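You operate a simulated robot arm through the tools that you are given. There is no shell and no other tool. Be economical: measure what you need, move in short steps, check, and stop when the job is done.

Carry out the task below with a simulated robot arm. There is one attempt and no reset: what you move stays moved.

JOB
Take the stubby spring and leave it on the red block.

Only the result counts: the job must be done as asked and must still hold three seconds after the hand-in. Knocking over, shifting, dropping, spilling or breaking anything else fails it.

ROBOT AND FRAMES
A 6-joint arm with a two-finger parallel gripper, fixed in place. Base frame: the origin is at the foot of the arm, x ahead of it, y to its left, z up; the work surface is at about z = 757. Readings come in mm, rad, newtons and seconds.
With the tool pointing down near the work surface it reaches from about 260 to 680 mm from the base axis. Its first joint turns from -1.152 to 1.152 rad. Payload 2.9 kg.
The tool frame sits at the grasp point between the pads (the TCP): z along the fingers, y along the line on which they close. The tips reach 30 mm beyond it. The gripper opens to 110 mm. The fingers are 20 mm wide and 10 mm thick; the gripper's body (48 by 112 mm) begins 55 mm behind the TCP.
Orientation is that of the tool frame in the base frame, as a unit quaternion [w, x, y, z]. With the fingers straight down and closing along the base's y, the tool's x points along the base's -x, its y along +y and its z along -z.

CONTROLS
- The arm moves only by the tool play_rows. Its argument "motion" is a list of rows, each a list of 4 numbers: the shift along the base's x, y, z in mm, then the turn about the base's z in rad. In form: [[dx, dy, dz, twist], ...]. A call has 1 to 8 rows; each row shifts and turns the commanded pose from where the row before left it. "gripper" is the gripper command, from -1 (shut) to 1 (fully open), values between in proportion, set as the call begins (left out, the last holds). A row lasts 0.2 s, in which the tool goes at most 50 mm and 0.15 rad; a call with a longer step from one row to the next is refused whole, and so is a gripper value outside its range. A pose out of reach is approached as far as the arm can. The call stops where the force on the tool passes 40 N (or 10 N more than at its start, if that is more) or the arm is blocked; 0.2 s more then pass. Each finger travels about 108 mm/s and halts on what it meets, pressing with about 22 N; the grip force reading is that of the motor and also rises with nothing between the fingers. The clock runs only during rows and for 0.2 s after the last one: add rows that do not move to give the fingers time. It gives the time, the measured TCP pose, the force on the tool (base axes), the opening and the grip force at its end, in the units of the frame above (readings bear some noise).
- Cameras (640 x 400 px; columns grow to the right, rows downward): "scene" is fixed at [82.3, 445.4, 1374.6]; the picture's right is [-0.65, -0.76, 0.00], its down [-0.51, 0.44, -0.74] and it looks along [0.56, -0.48, -0.67] (base axes); focal length 375 px, centre (320, 200). "wrist" rides on the gripper at [72, 17, -103] in the tool frame; the picture's right is [-0.23, 0.97, 0.00], its down [-0.76, -0.18, -0.62] and it looks along [-0.61, -0.14, 0.78] (tool axes); focal length 222 px, centre (320, 200). There is no depth. A picture from a camera that has moved, and an enlarged one, comes with that camera's place and axes in the base frame and with its lens.
- snapshot(camera): a new picture of that camera. It takes no simulated time.
- zoom(camera, box): a new picture of the part [left, top, right, bottom] of that camera's present view, enlarged. It takes no simulated time.
- sign_off(): hands the job in; it is judged then, once.

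Work in short steps. Places have to be worked out from the pictures, the camera data and where the tool is seen: move nearer, look again, correct. Check each grasp and each placing, and mend what went wrong. You have 90 turns and 42 pictures in all, those below and enlarged ones among them. Open the gripper and draw the arm clear of the work before you hand the job in, unless the task says otherwise; then end with one line.

The tools are called after "Call:" as a command line: name --pt "numbers of a row" for each row, then --argument value for the rest, lists and objects as JSON in quotes. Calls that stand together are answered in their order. play_rows: Moves the arm, as the interface text tells. Its arguments: {"type":"object","properties":{"motion":{"type":"array","items":{"type":"array","items":{"type":"number"}}},"gripper":{"type":"number"}},"required":["motion"]} The other tools are called the same way: snapshot (camera) takes a picture; zoom (camera, box) takes an enlarged picture of a part of a camera's view; sign_off () hands the job in.

At the start:

```text
time: 0.0
eef_pos: [431.6, -31.6, 1031.9]
tool_rot: [0.0, 0.0, 1.0, 0.0]
contact_force: [0.5, 0.4, 1.2]
grip_width: 110.0
grip_force: 0.1
```

scene: 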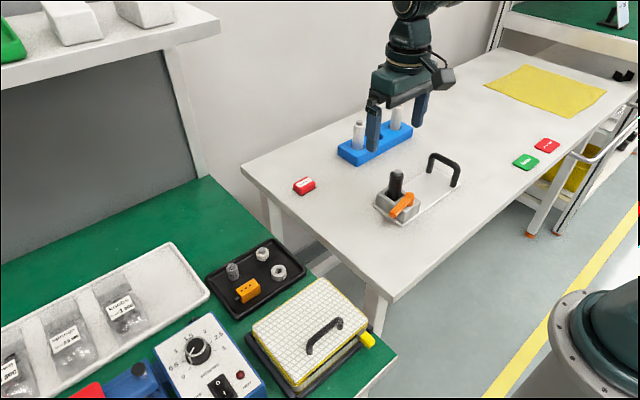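
wrist: 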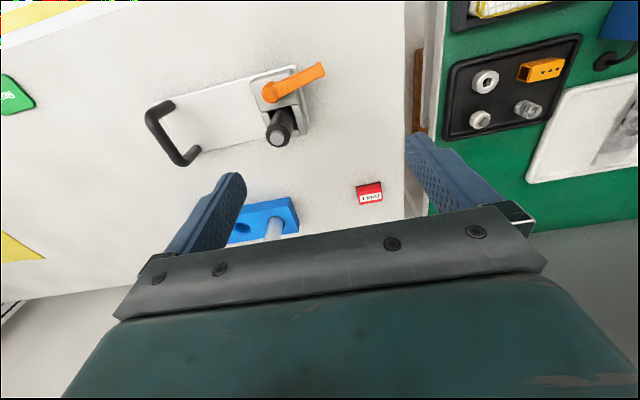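

I'll zoom on the tray and on the red items to identify the spring and the red block.

Call:
zoom --camera "scene" --box '[200, 230, 310, 320]'

Call:
zoom --camera "scene" --box '[270, 100, 430, 220]'

Call:
zoom --camera "wrist" --box '[340, 20, 600, 220]'

Call:
zoom --camera "scene" --box '[490, 120, 590, 190]'

```text
4.44 times, centred on (255, 275) of scene
camera zoom: at [82.3, 445.4, 1374.6], right [-0.65, -0.76, 0.0], down [-0.51, 0.44, -0.74], along [0.56, -0.48, -0.67], focal length 1667 px, centre (609, -133)
```

zoom: 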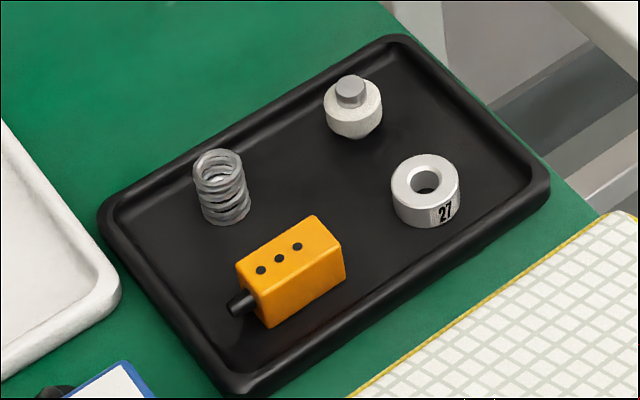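

```text
3.33 times, centred on (350, 160) of scene
camera zoom: at [82.3, 445.4, 1374.6], right [-0.65, -0.76, 0.0], down [-0.51, 0.44, -0.74], along [0.56, -0.48, -0.67], focal length 1250 px, centre (220, 333)
```

zoom: 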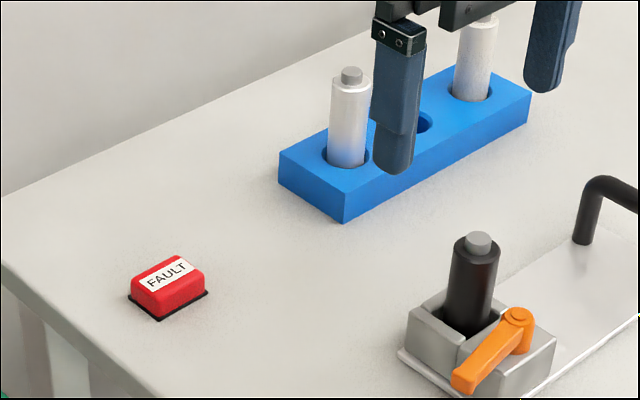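

```text
2.00 times, centred on (470, 120) of wrist
camera zoom: at [360.1, -14.1, 1135.9], right [0.23, 0.97, 0.0], down [0.76, -0.18, 0.62], along [0.61, -0.14, -0.78], focal length 444 px, centre (20, 360)
```

zoom: 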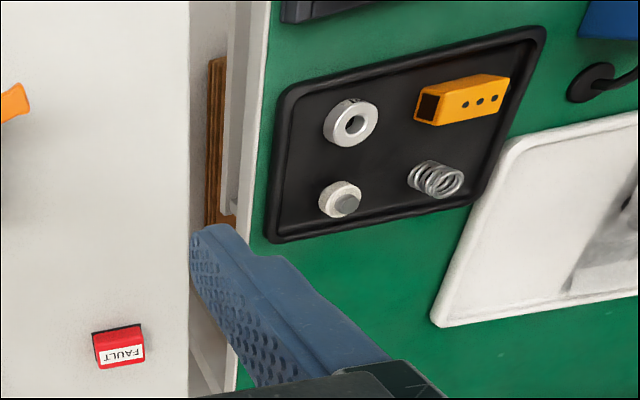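

```text
5.71 times, centred on (540, 155) of scene
camera zoom: at [82.3, 445.4, 1374.6], right [-0.65, -0.76, 0.0], down [-0.51, 0.44, -0.74], along [0.56, -0.48, -0.67], focal length 2144 px, centre (-937, 457)
```

zoom: 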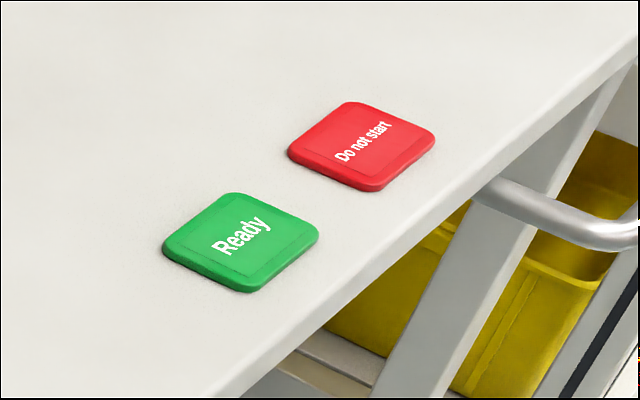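

The target is the spring, near (541, 284, 770), standing in the tray. The "FAULT" block, near (656, 12), is the block-like red item. I'll move above the spring with the gripper part-closed.

Call:
play_rows --pt "13.7 39.5 -16 0" --pt "13.7 39.5 -16 0" --pt "13.7 39.5 -16 0" --pt "13.7 39.5 -16 0" --pt "13.7 39.5 -16 0" --pt "13.7 39.5 -16 0" --pt "13.7 39.5 -16 0" --pt "13.5 39.1 -16 0" --gripper -0.2

Call:
snapshot --camera "wrist"

Call:
snapshot --camera "scene"

```text
time: 1.8
eef_pos: [540.3, 282.1, 906.7]
tool_rot: [0.0, 0.0, 1.0, 0.0]
contact_force: [0.0, 0.3, -0.3]
grip_width: 43.6
grip_force: 0.1
```

```text
35 pictures are left
camera wrist: at [468.5, 300.6, 1009.5], right [0.23, 0.97, 0.0], down [0.76, -0.18, 0.62], along [0.61, -0.14, -0.78], focal length 222 px, centre (320, 200)
```

wrist: 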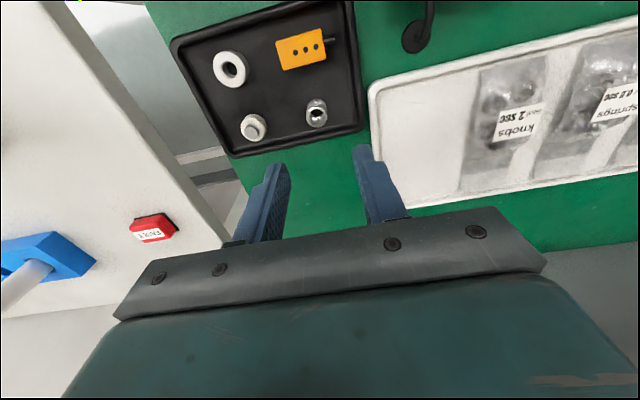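

```text
34 pictures are left
```

scene: 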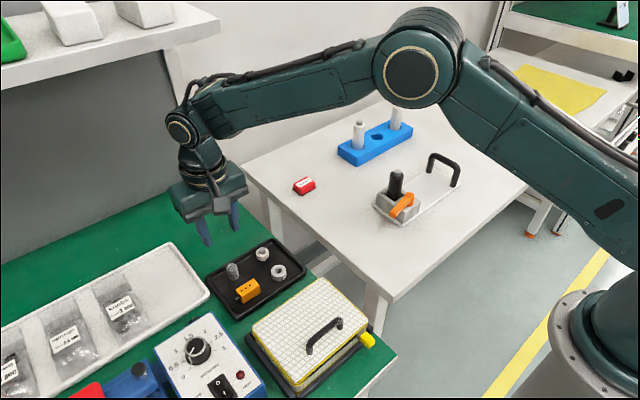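

The spring sits right under the TCP according to the wrist view. I'll zoom on it before descending.

Call:
zoom --camera "wrist" --box '[230, 60, 390, 160]'

Call:
play_rows --pt "0 0 -35 0" --pt "0 0 -30 0" --pt "0 0 0 0"

Call:
zoom --camera "scene" --box '[180, 200, 320, 310]'

Call:
zoom --camera "wrist" --box '[200, 40, 440, 190]'

```text
4.00 times, centred on (310, 110) of wrist
camera zoom: at [468.5, 300.6, 1009.5], right [0.23, 0.97, 0.0], down [0.76, -0.18, 0.62], along [0.61, -0.14, -0.78], focal length 888 px, centre (360, 560)
```

zoom: 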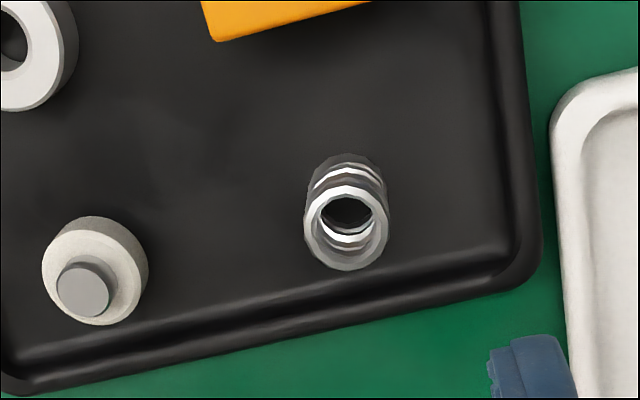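

```text
time: 2.6
eef_pos: [541.1, 283.3, 838.5]
tool_rot: [0.0, 0.0, 1.0, 0.0]
contact_force: [-0.4, 0.8, 0.0]
grip_width: 44.1
grip_force: 0.0
```

```text
3.64 times, centred on (250, 255) of scene
camera zoom: at [82.3, 445.4, 1374.6], right [-0.65, -0.76, 0.0], down [-0.51, 0.44, -0.74], along [0.56, -0.48, -0.67], focal length 1364 px, centre (574, 0)
```

zoom: 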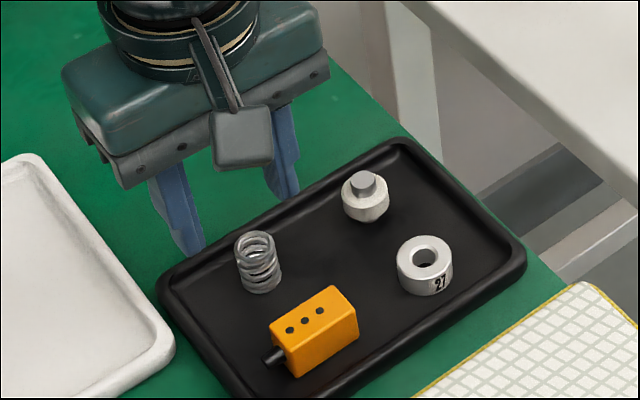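

```text
2.67 times, centred on (320, 115) of wrist
camera zoom: at [469.7, 301.1, 942.6], right [0.23, 0.97, 0.0], down [0.76, -0.18, 0.62], along [0.61, -0.14, -0.78], focal length 592 px, centre (320, 427)
```

zoom: 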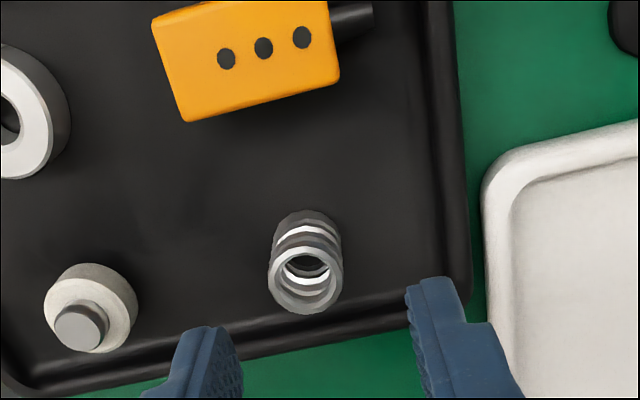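

The spring is about 24 mm wide and 30 mm tall, centred near (540, 281.5). I'll narrow the opening to keep off the tray rim, centre, descend to TCP z ≈ 797, and check before closing.

Call:
play_rows --pt "-0.5 -1.5 0 0" --pt "0 0 -15 0" --pt "0 0 -15 0" --pt "0 0 -11 0" --pt "0 0 0 0" --gripper -0.36

Call:
zoom --camera "wrist" --box '[200, 60, 440, 210]'

Call:
zoom --camera "scene" --box '[180, 210, 300, 310]'

```text
time: 3.8
eef_pos: [540.4, 283.6, 797.4]
tool_rot: [0.0, 0.0, 1.0, -0.001]
contact_force: [-0.8, -0.6, 0.4]
grip_width: 35.6
grip_force: 0.0
```

```text
2.67 times, centred on (320, 135) of wrist
camera zoom: at [469.4, 300.5, 901.2], right [0.23, 0.97, 0.0], down [0.76, -0.18, 0.62], along [0.61, -0.14, -0.78], focal length 592 px, centre (320, 373)
```

zoom: 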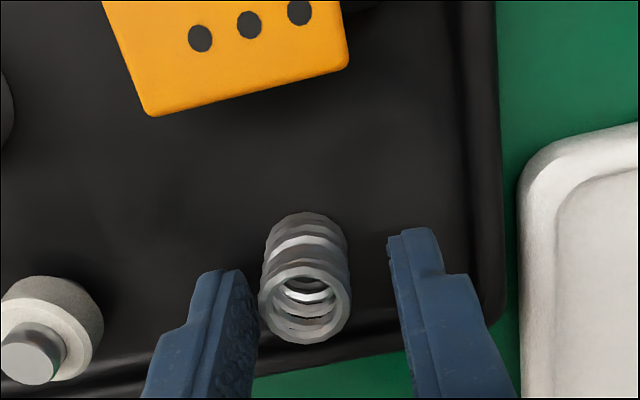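

```text
4.00 times, centred on (240, 260) of scene
camera zoom: at [82.3, 445.4, 1374.6], right [-0.65, -0.76, 0.0], down [-0.51, 0.44, -0.74], along [0.56, -0.48, -0.67], focal length 1501 px, centre (640, -40)
```

zoom: 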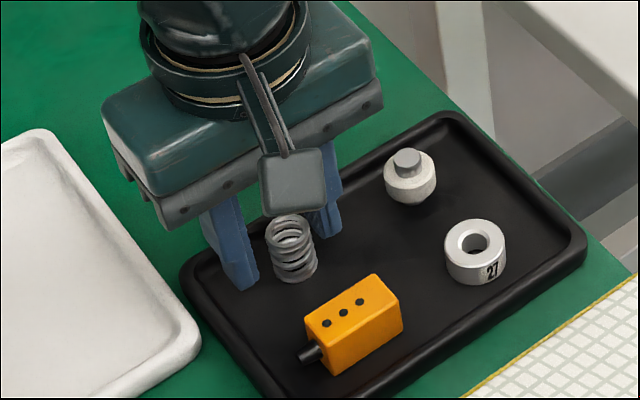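

The fingers are about 3 mm too far toward +y and slightly far in x. I'll centre, then close.

Call:
play_rows --pt "-1.5 -3.2 0 0" --pt "0 0 0 0"

Call:
zoom --camera "wrist" --box '[200, 60, 440, 210]'

```text
time: 4.4
eef_pos: [539.0, 279.1, 797.9]
tool_rot: [0.0, 0.001, 1.0, 0.0]
contact_force: [-0.1, 0.4, -0.1]
grip_width: 35.0
grip_force: 0.1
```

```text
2.67 times, centred on (320, 135) of wrist
camera zoom: at [468.1, 296.8, 901.5], right [0.23, 0.97, 0.0], down [0.76, -0.18, 0.62], along [0.61, -0.14, -0.78], focal length 592 px, centre (320, 373)
```

zoom: 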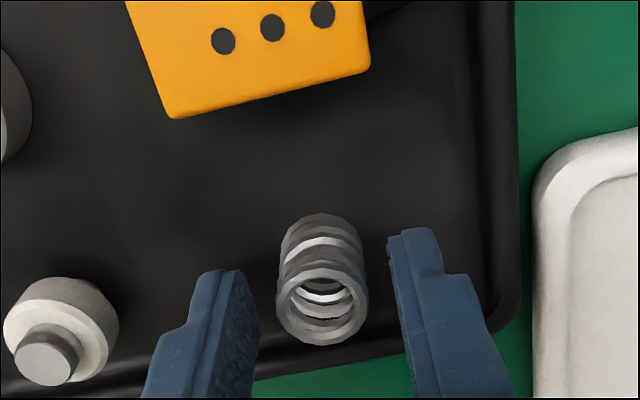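

Now centred in y; the spring appears about 4 mm toward -x from the finger centreline. I'll correct it and close.

Call:
play_rows --pt "-3.5 0 0 0" --pt "0 0 0 0"

Call:
play_rows --pt "0 0 0 0" --pt "0 0 0 0" --pt "0 0 0 0" --gripper -1

Call:
zoom --camera "wrist" --box '[200, 60, 440, 210]'

```text
time: 5.0
eef_pos: [536.4, 278.9, 799.3]
tool_rot: [0.0, 0.0, 1.0, 0.001]
contact_force: [-0.3, -0.7, 0.3]
grip_width: 35.1
grip_force: 0.0
```

```text
time: 5.8
eef_pos: [536.6, 279.9, 798.6]
tool_rot: [0.0, 0.0, 1.0, 0.0]
contact_force: [-0.6, -0.7, -0.3]
grip_width: 20.7
grip_force: 22.4
```

```text
2.67 times, centred on (320, 135) of wrist
camera zoom: at [464.3, 296.9, 902.0], right [0.23, 0.97, 0.0], down [0.76, -0.18, 0.62], along [0.61, -0.14, -0.78], focal length 592 px, centre (320, 373)
```

zoom: 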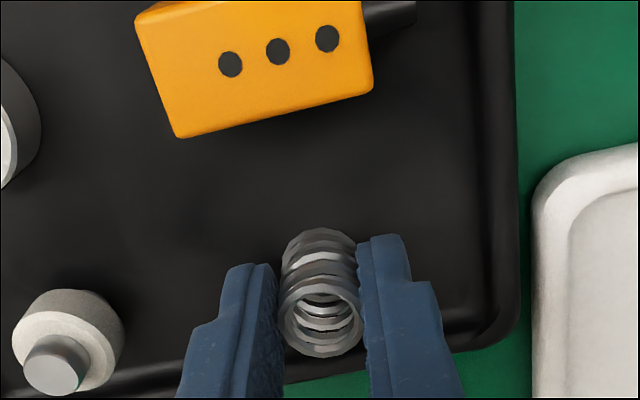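

The grip holds at 20.7 mm. Lifting straight up.

Call:
play_rows --pt "0 0 10 0" --pt "0 0 20 0" --pt "0 0 30 0" --pt "0 0 40 0" --pt "0 0 40 0" --pt "0 0 0 0"

Call:
zoom --camera "scene" --box '[150, 170, 310, 310]'

```text
time: 7.2
eef_pos: [534.7, 279.9, 939.9]
tool_rot: [0.0, 0.0, 1.0, 0.0]
contact_force: [-0.6, -0.2, -0.2]
grip_width: 20.3
grip_force: 21.8
```

```text
2.86 times, centred on (230, 240) of scene
camera zoom: at [82.3, 445.4, 1374.6], right [-0.65, -0.76, 0.0], down [-0.51, 0.44, -0.74], along [0.56, -0.48, -0.67], focal length 1072 px, centre (577, 86)
```

zoom: 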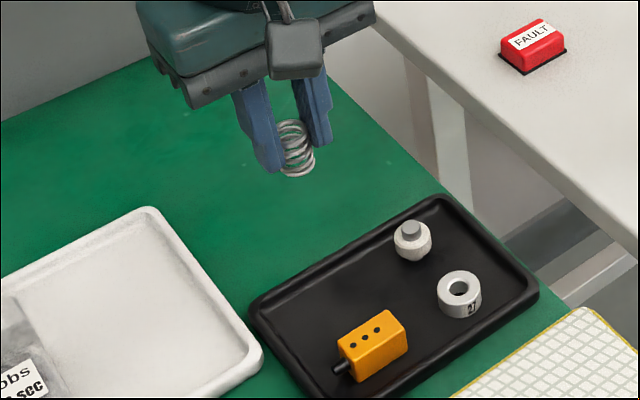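

Spring is held. Moving above the far side, short of the block, to look at it closely.

Call:
play_rows --pt "9.4 -34.4 0 0" --pt "9.4 -34.4 0 0" --pt "9.4 -34.4 0 0" --pt "9.4 -34.4 0 0" --pt "9.4 -34.4 0 0" --pt "9.4 -34.4 0 0" --pt "9.4 -34.4 -20 0" --pt "9.4 -34.4 -20 0"

Call:
snapshot --camera "wrist"

Call:
zoom --camera "scene" --box '[260, 80, 420, 220]'

```text
time: 9.0
eef_pos: [609.7, 3.6, 899.1]
tool_rot: [0.0, 0.0, 1.0, 0.0]
contact_force: [0.2, -0.3, 0.1]
grip_width: 20.6
grip_force: 22.0
```

```text
25 pictures are left
camera wrist: at [537.9, 21.2, 1002.2], right [0.23, 0.97, 0.0], down [0.76, -0.18, 0.62], along [0.61, -0.14, -0.78], focal length 222 px, centre (320, 200)
```

wrist: 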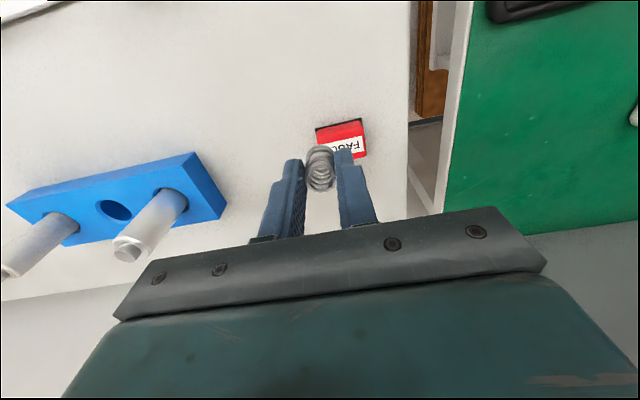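

```text
2.86 times, centred on (340, 150) of scene
camera zoom: at [82.2, 445.4, 1374.7], right [-0.65, -0.76, 0.0], down [-0.51, 0.44, -0.74], along [0.56, -0.48, -0.67], focal length 1072 px, centre (263, 343)
```

zoom: 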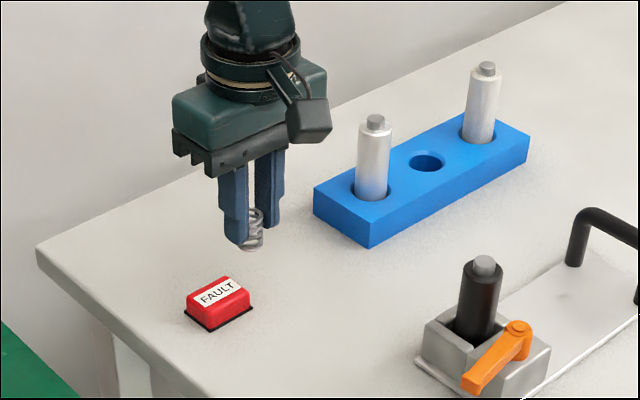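

The block is visible under the fingers; I'll zoom to measure it.

Call:
zoom --camera "wrist" --box '[280, 100, 400, 200]'

Call:
zoom --camera "scene" --box '[280, 165, 330, 205]'

```text
4.00 times, centred on (340, 150) of wrist
camera zoom: at [537.9, 21.2, 1002.2], right [0.23, 0.97, 0.0], down [0.76, -0.18, 0.62], along [0.61, -0.14, -0.78], focal length 888 px, centre (240, 400)
```

zoom: 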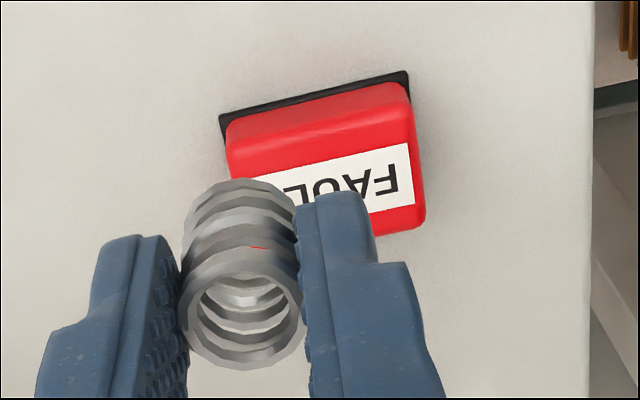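

```text
10.00 times, centred on (305, 185) of scene
camera zoom: at [82.2, 445.4, 1374.7], right [-0.65, -0.76, 0.0], down [-0.51, 0.44, -0.74], along [0.56, -0.48, -0.67], focal length 3752 px, centre (470, 350)
```

zoom: 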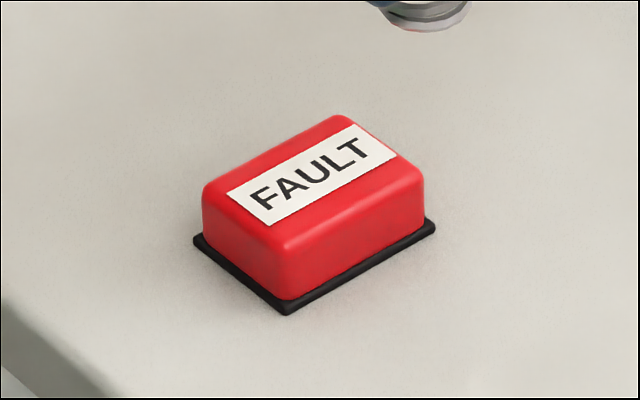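

Comparing all the views, the white table is higher than the green one: block top z ≈ 797, centre near (637, 21). I'll move above it at a safe height and look again.

Call:
play_rows --pt "13 9 0 0" --pt "14 9 0 0" --pt "0 0 -15 0" --pt "0 0 -10 0" --pt "0 0 0 0"

Call:
zoom --camera "wrist" --box '[260, 100, 380, 200]'

Call:
zoom --camera "scene" --box '[260, 130, 350, 210]'

```text
time: 10.2
eef_pos: [637.0, 22.8, 873.6]
tool_rot: [0.0, 0.0, 1.0, 0.0]
contact_force: [1.1, -0.5, -0.8]
grip_width: 20.6
grip_force: 22.4
```

```text
4.00 times, centred on (320, 150) of wrist
camera zoom: at [565.5, 39.8, 976.5], right [0.23, 0.97, 0.0], down [0.76, -0.18, 0.62], along [0.61, -0.14, -0.78], focal length 888 px, centre (320, 400)
```

zoom: 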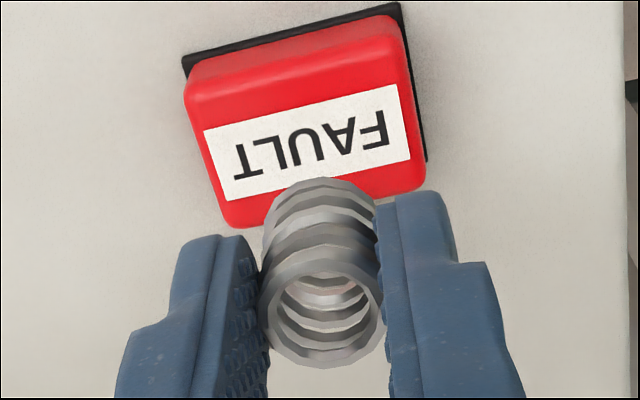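

```text
5.00 times, centred on (305, 170) of scene
camera zoom: at [82.3, 445.4, 1374.6], right [-0.65, -0.76, 0.0], down [-0.51, 0.44, -0.74], along [0.56, -0.48, -0.67], focal length 1876 px, centre (395, 350)
```

zoom: 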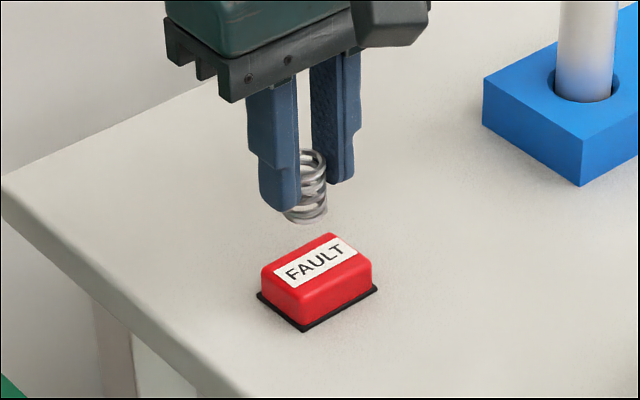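

Estimates agree: block top near (637, 21), z ≈ 797–801. Descending to leave a few mm below the spring, then checking.

Call:
play_rows --pt "0 -1 -10 0" --pt "0 0 -10 0" --pt "0 0 -5 0" --pt "0 0 0 0"

Call:
zoom --camera "wrist" --box '[260, 100, 380, 200]'

Call:
zoom --camera "scene" --box '[275, 155, 335, 205]'

```text
time: 11.2
eef_pos: [636.6, 21.7, 847.5]
tool_rot: [0.0, 0.0, 1.0, -0.001]
contact_force: [0.4, 0.7, -0.1]
grip_width: 20.5
grip_force: 21.6
```

```text
4.00 times, centred on (320, 150) of wrist
camera zoom: at [566.0, 39.0, 951.5], right [0.23, 0.97, 0.0], down [0.76, -0.18, 0.62], along [0.61, -0.14, -0.78], focal length 888 px, centre (320, 400)
```

zoom: 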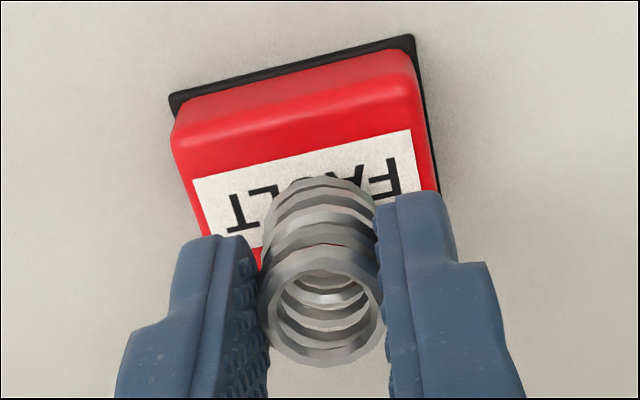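

```text
8.00 times, centred on (305, 180) of scene
camera zoom: at [82.3, 445.4, 1374.6], right [-0.65, -0.76, 0.0], down [-0.51, 0.44, -0.74], along [0.56, -0.48, -0.67], focal length 3001 px, centre (440, 360)
```

zoom: 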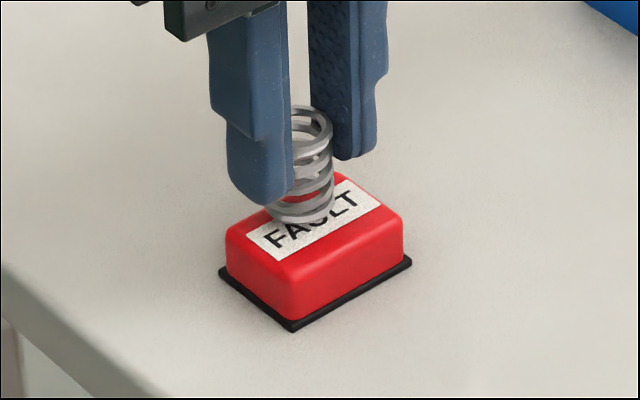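

Spring is almost above the block centre, slightly toward +x/+y; I'll shift (-3, -2) and lower further in small steps watching the force.

Call:
play_rows --pt "-3 -2 0 0" --pt "0 0 -3 0" --pt "0 0 -2 0" --pt "0 0 0 0"

Call:
zoom --camera "scene" --box '[275, 155, 335, 205]'

Call:
zoom --camera "wrist" --box '[260, 100, 380, 200]'

```text
time: 12.2
eef_pos: [633.9, 19.3, 843.1]
tool_rot: [0.001, 0.0, 1.0, 0.0]
contact_force: [-2.0, -1.1, 5.7]
grip_width: 20.5
grip_force: 22.2
```

```text
8.00 times, centred on (305, 180) of scene
camera zoom: at [82.1, 445.4, 1374.7], right [-0.65, -0.76, 0.0], down [-0.51, 0.44, -0.74], along [0.56, -0.48, -0.67], focal length 3001 px, centre (440, 360)
```

zoom: 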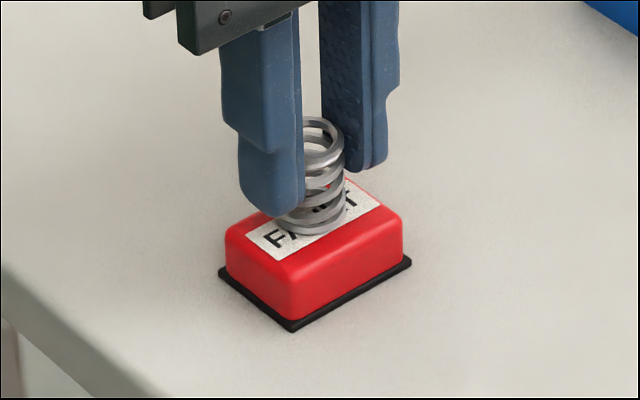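

```text
4.00 times, centred on (320, 150) of wrist
camera zoom: at [563.4, 36.9, 947.3], right [0.23, 0.97, 0.0], down [0.76, -0.18, 0.62], along [0.61, -0.14, -0.78], focal length 888 px, centre (320, 400)
```

zoom: 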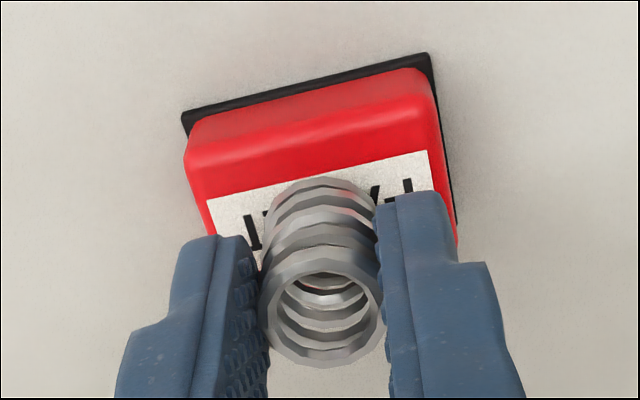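

Contact felt (5.7 N), so the block top is at about z = 804. The spring is ~3.5 mm off in +x and ~2 mm in -y; I'll lift slightly, correct and lower until light contact.

Call:
play_rows --pt "0 0 3 0" --pt "-3.5 2 0 0" --pt "0 0 -2 0" --pt "0 0 0 0"

Call:
zoom --camera "scene" --box '[275, 155, 335, 205]'

Call:
zoom --camera "wrist" --box '[260, 100, 380, 200]'

```text
time: 13.2
eef_pos: [632.0, 20.9, 844.3]
tool_rot: [-0.001, 0.0, 1.0, 0.0]
contact_force: [-0.2, -0.1, 0.8]
grip_width: 20.5
grip_force: 21.9
```

```text
8.00 times, centred on (305, 180) of scene
camera zoom: at [82.3, 445.4, 1374.6], right [-0.65, -0.76, 0.0], down [-0.51, 0.44, -0.74], along [0.56, -0.48, -0.67], focal length 3001 px, centre (440, 360)
```

zoom: 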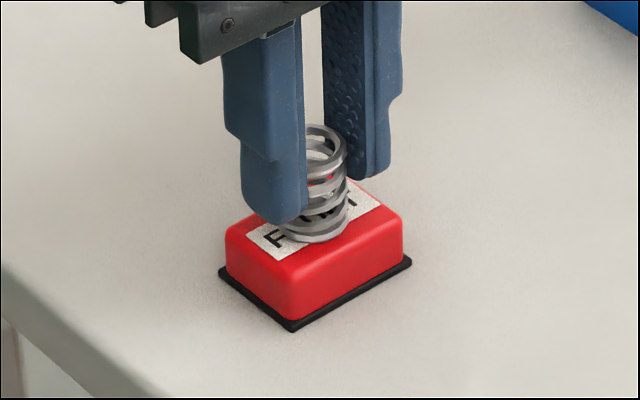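

```text
4.00 times, centred on (320, 150) of wrist
camera zoom: at [560.1, 38.7, 947.4], right [0.23, 0.97, 0.0], down [0.76, -0.18, 0.62], along [0.61, -0.14, -0.78], focal length 888 px, centre (320, 400)
```

zoom: 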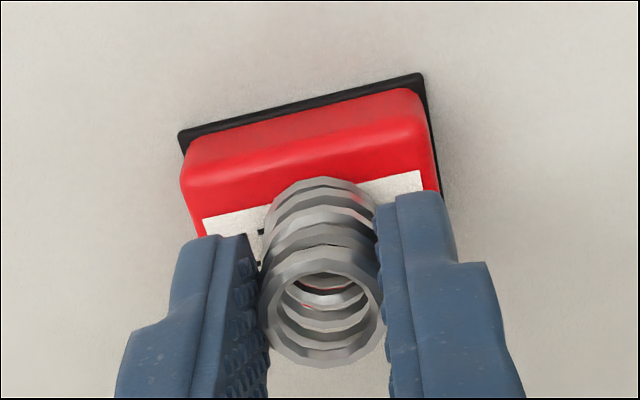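

Well centred now and just about touching. I'll lower a millimetre to confirm contact.

Call:
play_rows --pt "0 0 -0.5 0" --pt "0 0 -0.4 0" --pt "0 0 0 0"

```text
time: 14.0
eef_pos: [631.3, 19.2, 843.5]
tool_rot: [0.0, 0.0, 1.0, 0.0]
contact_force: [-0.1, 0.8, 1.0]
grip_width: 20.5
grip_force: 21.5
```

Call:
play_rows --pt "0 0 -0.5 0" --pt "0 0 0 0"

```text
time: 14.6
eef_pos: [630.4, 20.4, 843.4]
tool_rot: [0.0, 0.0, 1.0, 0.0]
contact_force: [0.9, 1.0, 2.6]
grip_width: 20.7
grip_force: 21.6
```

Light contact (about 2.6 N) is felt. Opening the fingers modestly to release.

Call:
play_rows --pt "0 0 0 0" --pt "0 0 0 0" --pt "0 0 0 0" --gripper -0.3

Call:
zoom --camera "scene" --box '[275, 155, 335, 205]'

Call:
zoom --camera "wrist" --box '[260, 100, 380, 200]'

```text
time: 15.4
eef_pos: [631.2, 19.7, 843.5]
tool_rot: [-0.001, -0.001, 1.0, 0.0]
contact_force: [-0.4, 0.1, -0.3]
grip_width: 38.5
grip_force: 0.0
```

```text
8.00 times, centred on (305, 180) of scene
camera zoom: at [82.3, 445.4, 1374.6], right [-0.65, -0.76, 0.0], down [-0.51, 0.44, -0.74], along [0.56, -0.48, -0.67], focal length 3001 px, centre (440, 360)
```

zoom: 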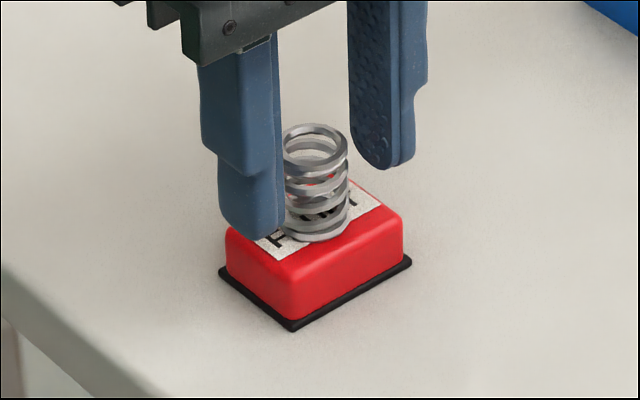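

```text
4.00 times, centred on (320, 150) of wrist
camera zoom: at [560.1, 38.1, 946.4], right [0.23, 0.97, 0.0], down [0.76, -0.18, 0.62], along [0.61, -0.14, -0.78], focal length 888 px, centre (320, 400)
```

zoom: 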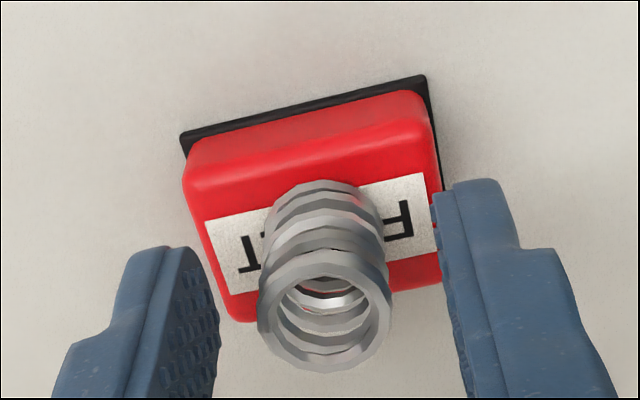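

The spring stands free on the block. I'll draw straight up, then back from the work.

Call:
play_rows --pt "0 0 10 0" --pt "0 0 20 0" --pt "0 0 40 0" --pt "0 0 40 0" --pt "0 0 40 0" --pt "-40 0 20 0" --pt "-40 0 0 0" --pt "-40 0 0 0"

Call:
play_rows --pt "-20 0 0 0" --pt "0 0 0 0" --pt "0 0 0 0" --gripper 1

Call:
snapshot --camera "scene"

Call:
zoom --camera "scene" --box '[275, 155, 335, 205]'

```text
time: 17.2
eef_pos: [509.5, 21.9, 1010.5]
tool_rot: [0.0, 0.0, 1.0, 0.0]
contact_force: [0.1, -0.1, 0.3]
grip_width: 38.7
grip_force: 0.1
```

```text
time: 18.0
eef_pos: [489.2, 21.4, 1012.7]
tool_rot: [0.0, 0.0, 1.0, 0.0]
contact_force: [-0.3, -0.6, 0.3]
grip_width: 110.1
grip_force: 0.1
```

```text
11 pictures are left
```

scene: 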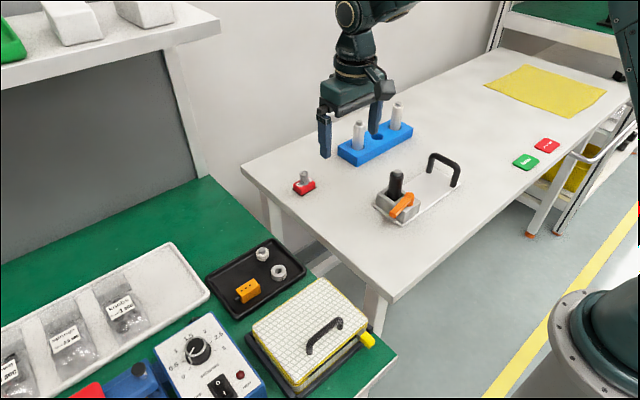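

```text
8.00 times, centred on (305, 180) of scene
camera zoom: at [82.3, 445.4, 1374.6], right [-0.65, -0.76, 0.0], down [-0.51, 0.44, -0.74], along [0.56, -0.48, -0.67], focal length 3001 px, centre (440, 360)
```

zoom: 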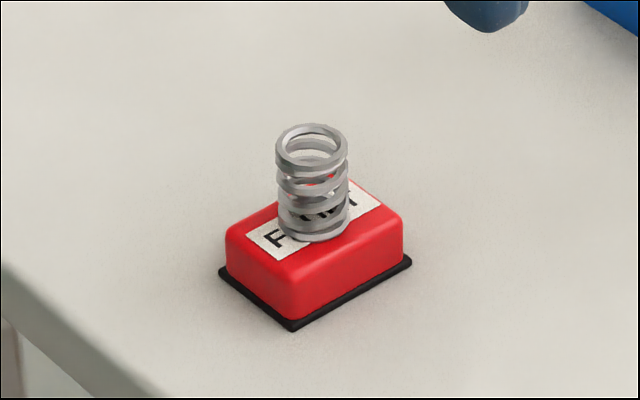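

The spring stands stably on the red block, nothing else has moved, and the arm is clear. Handing in.

Call:
sign_off

```text
The job is handed in.
```

The stubby spring is standing upright on the red "FAULT" block; the last pictures show nothing else disturbed, and the arm was clear with the gripper open at hand-in.
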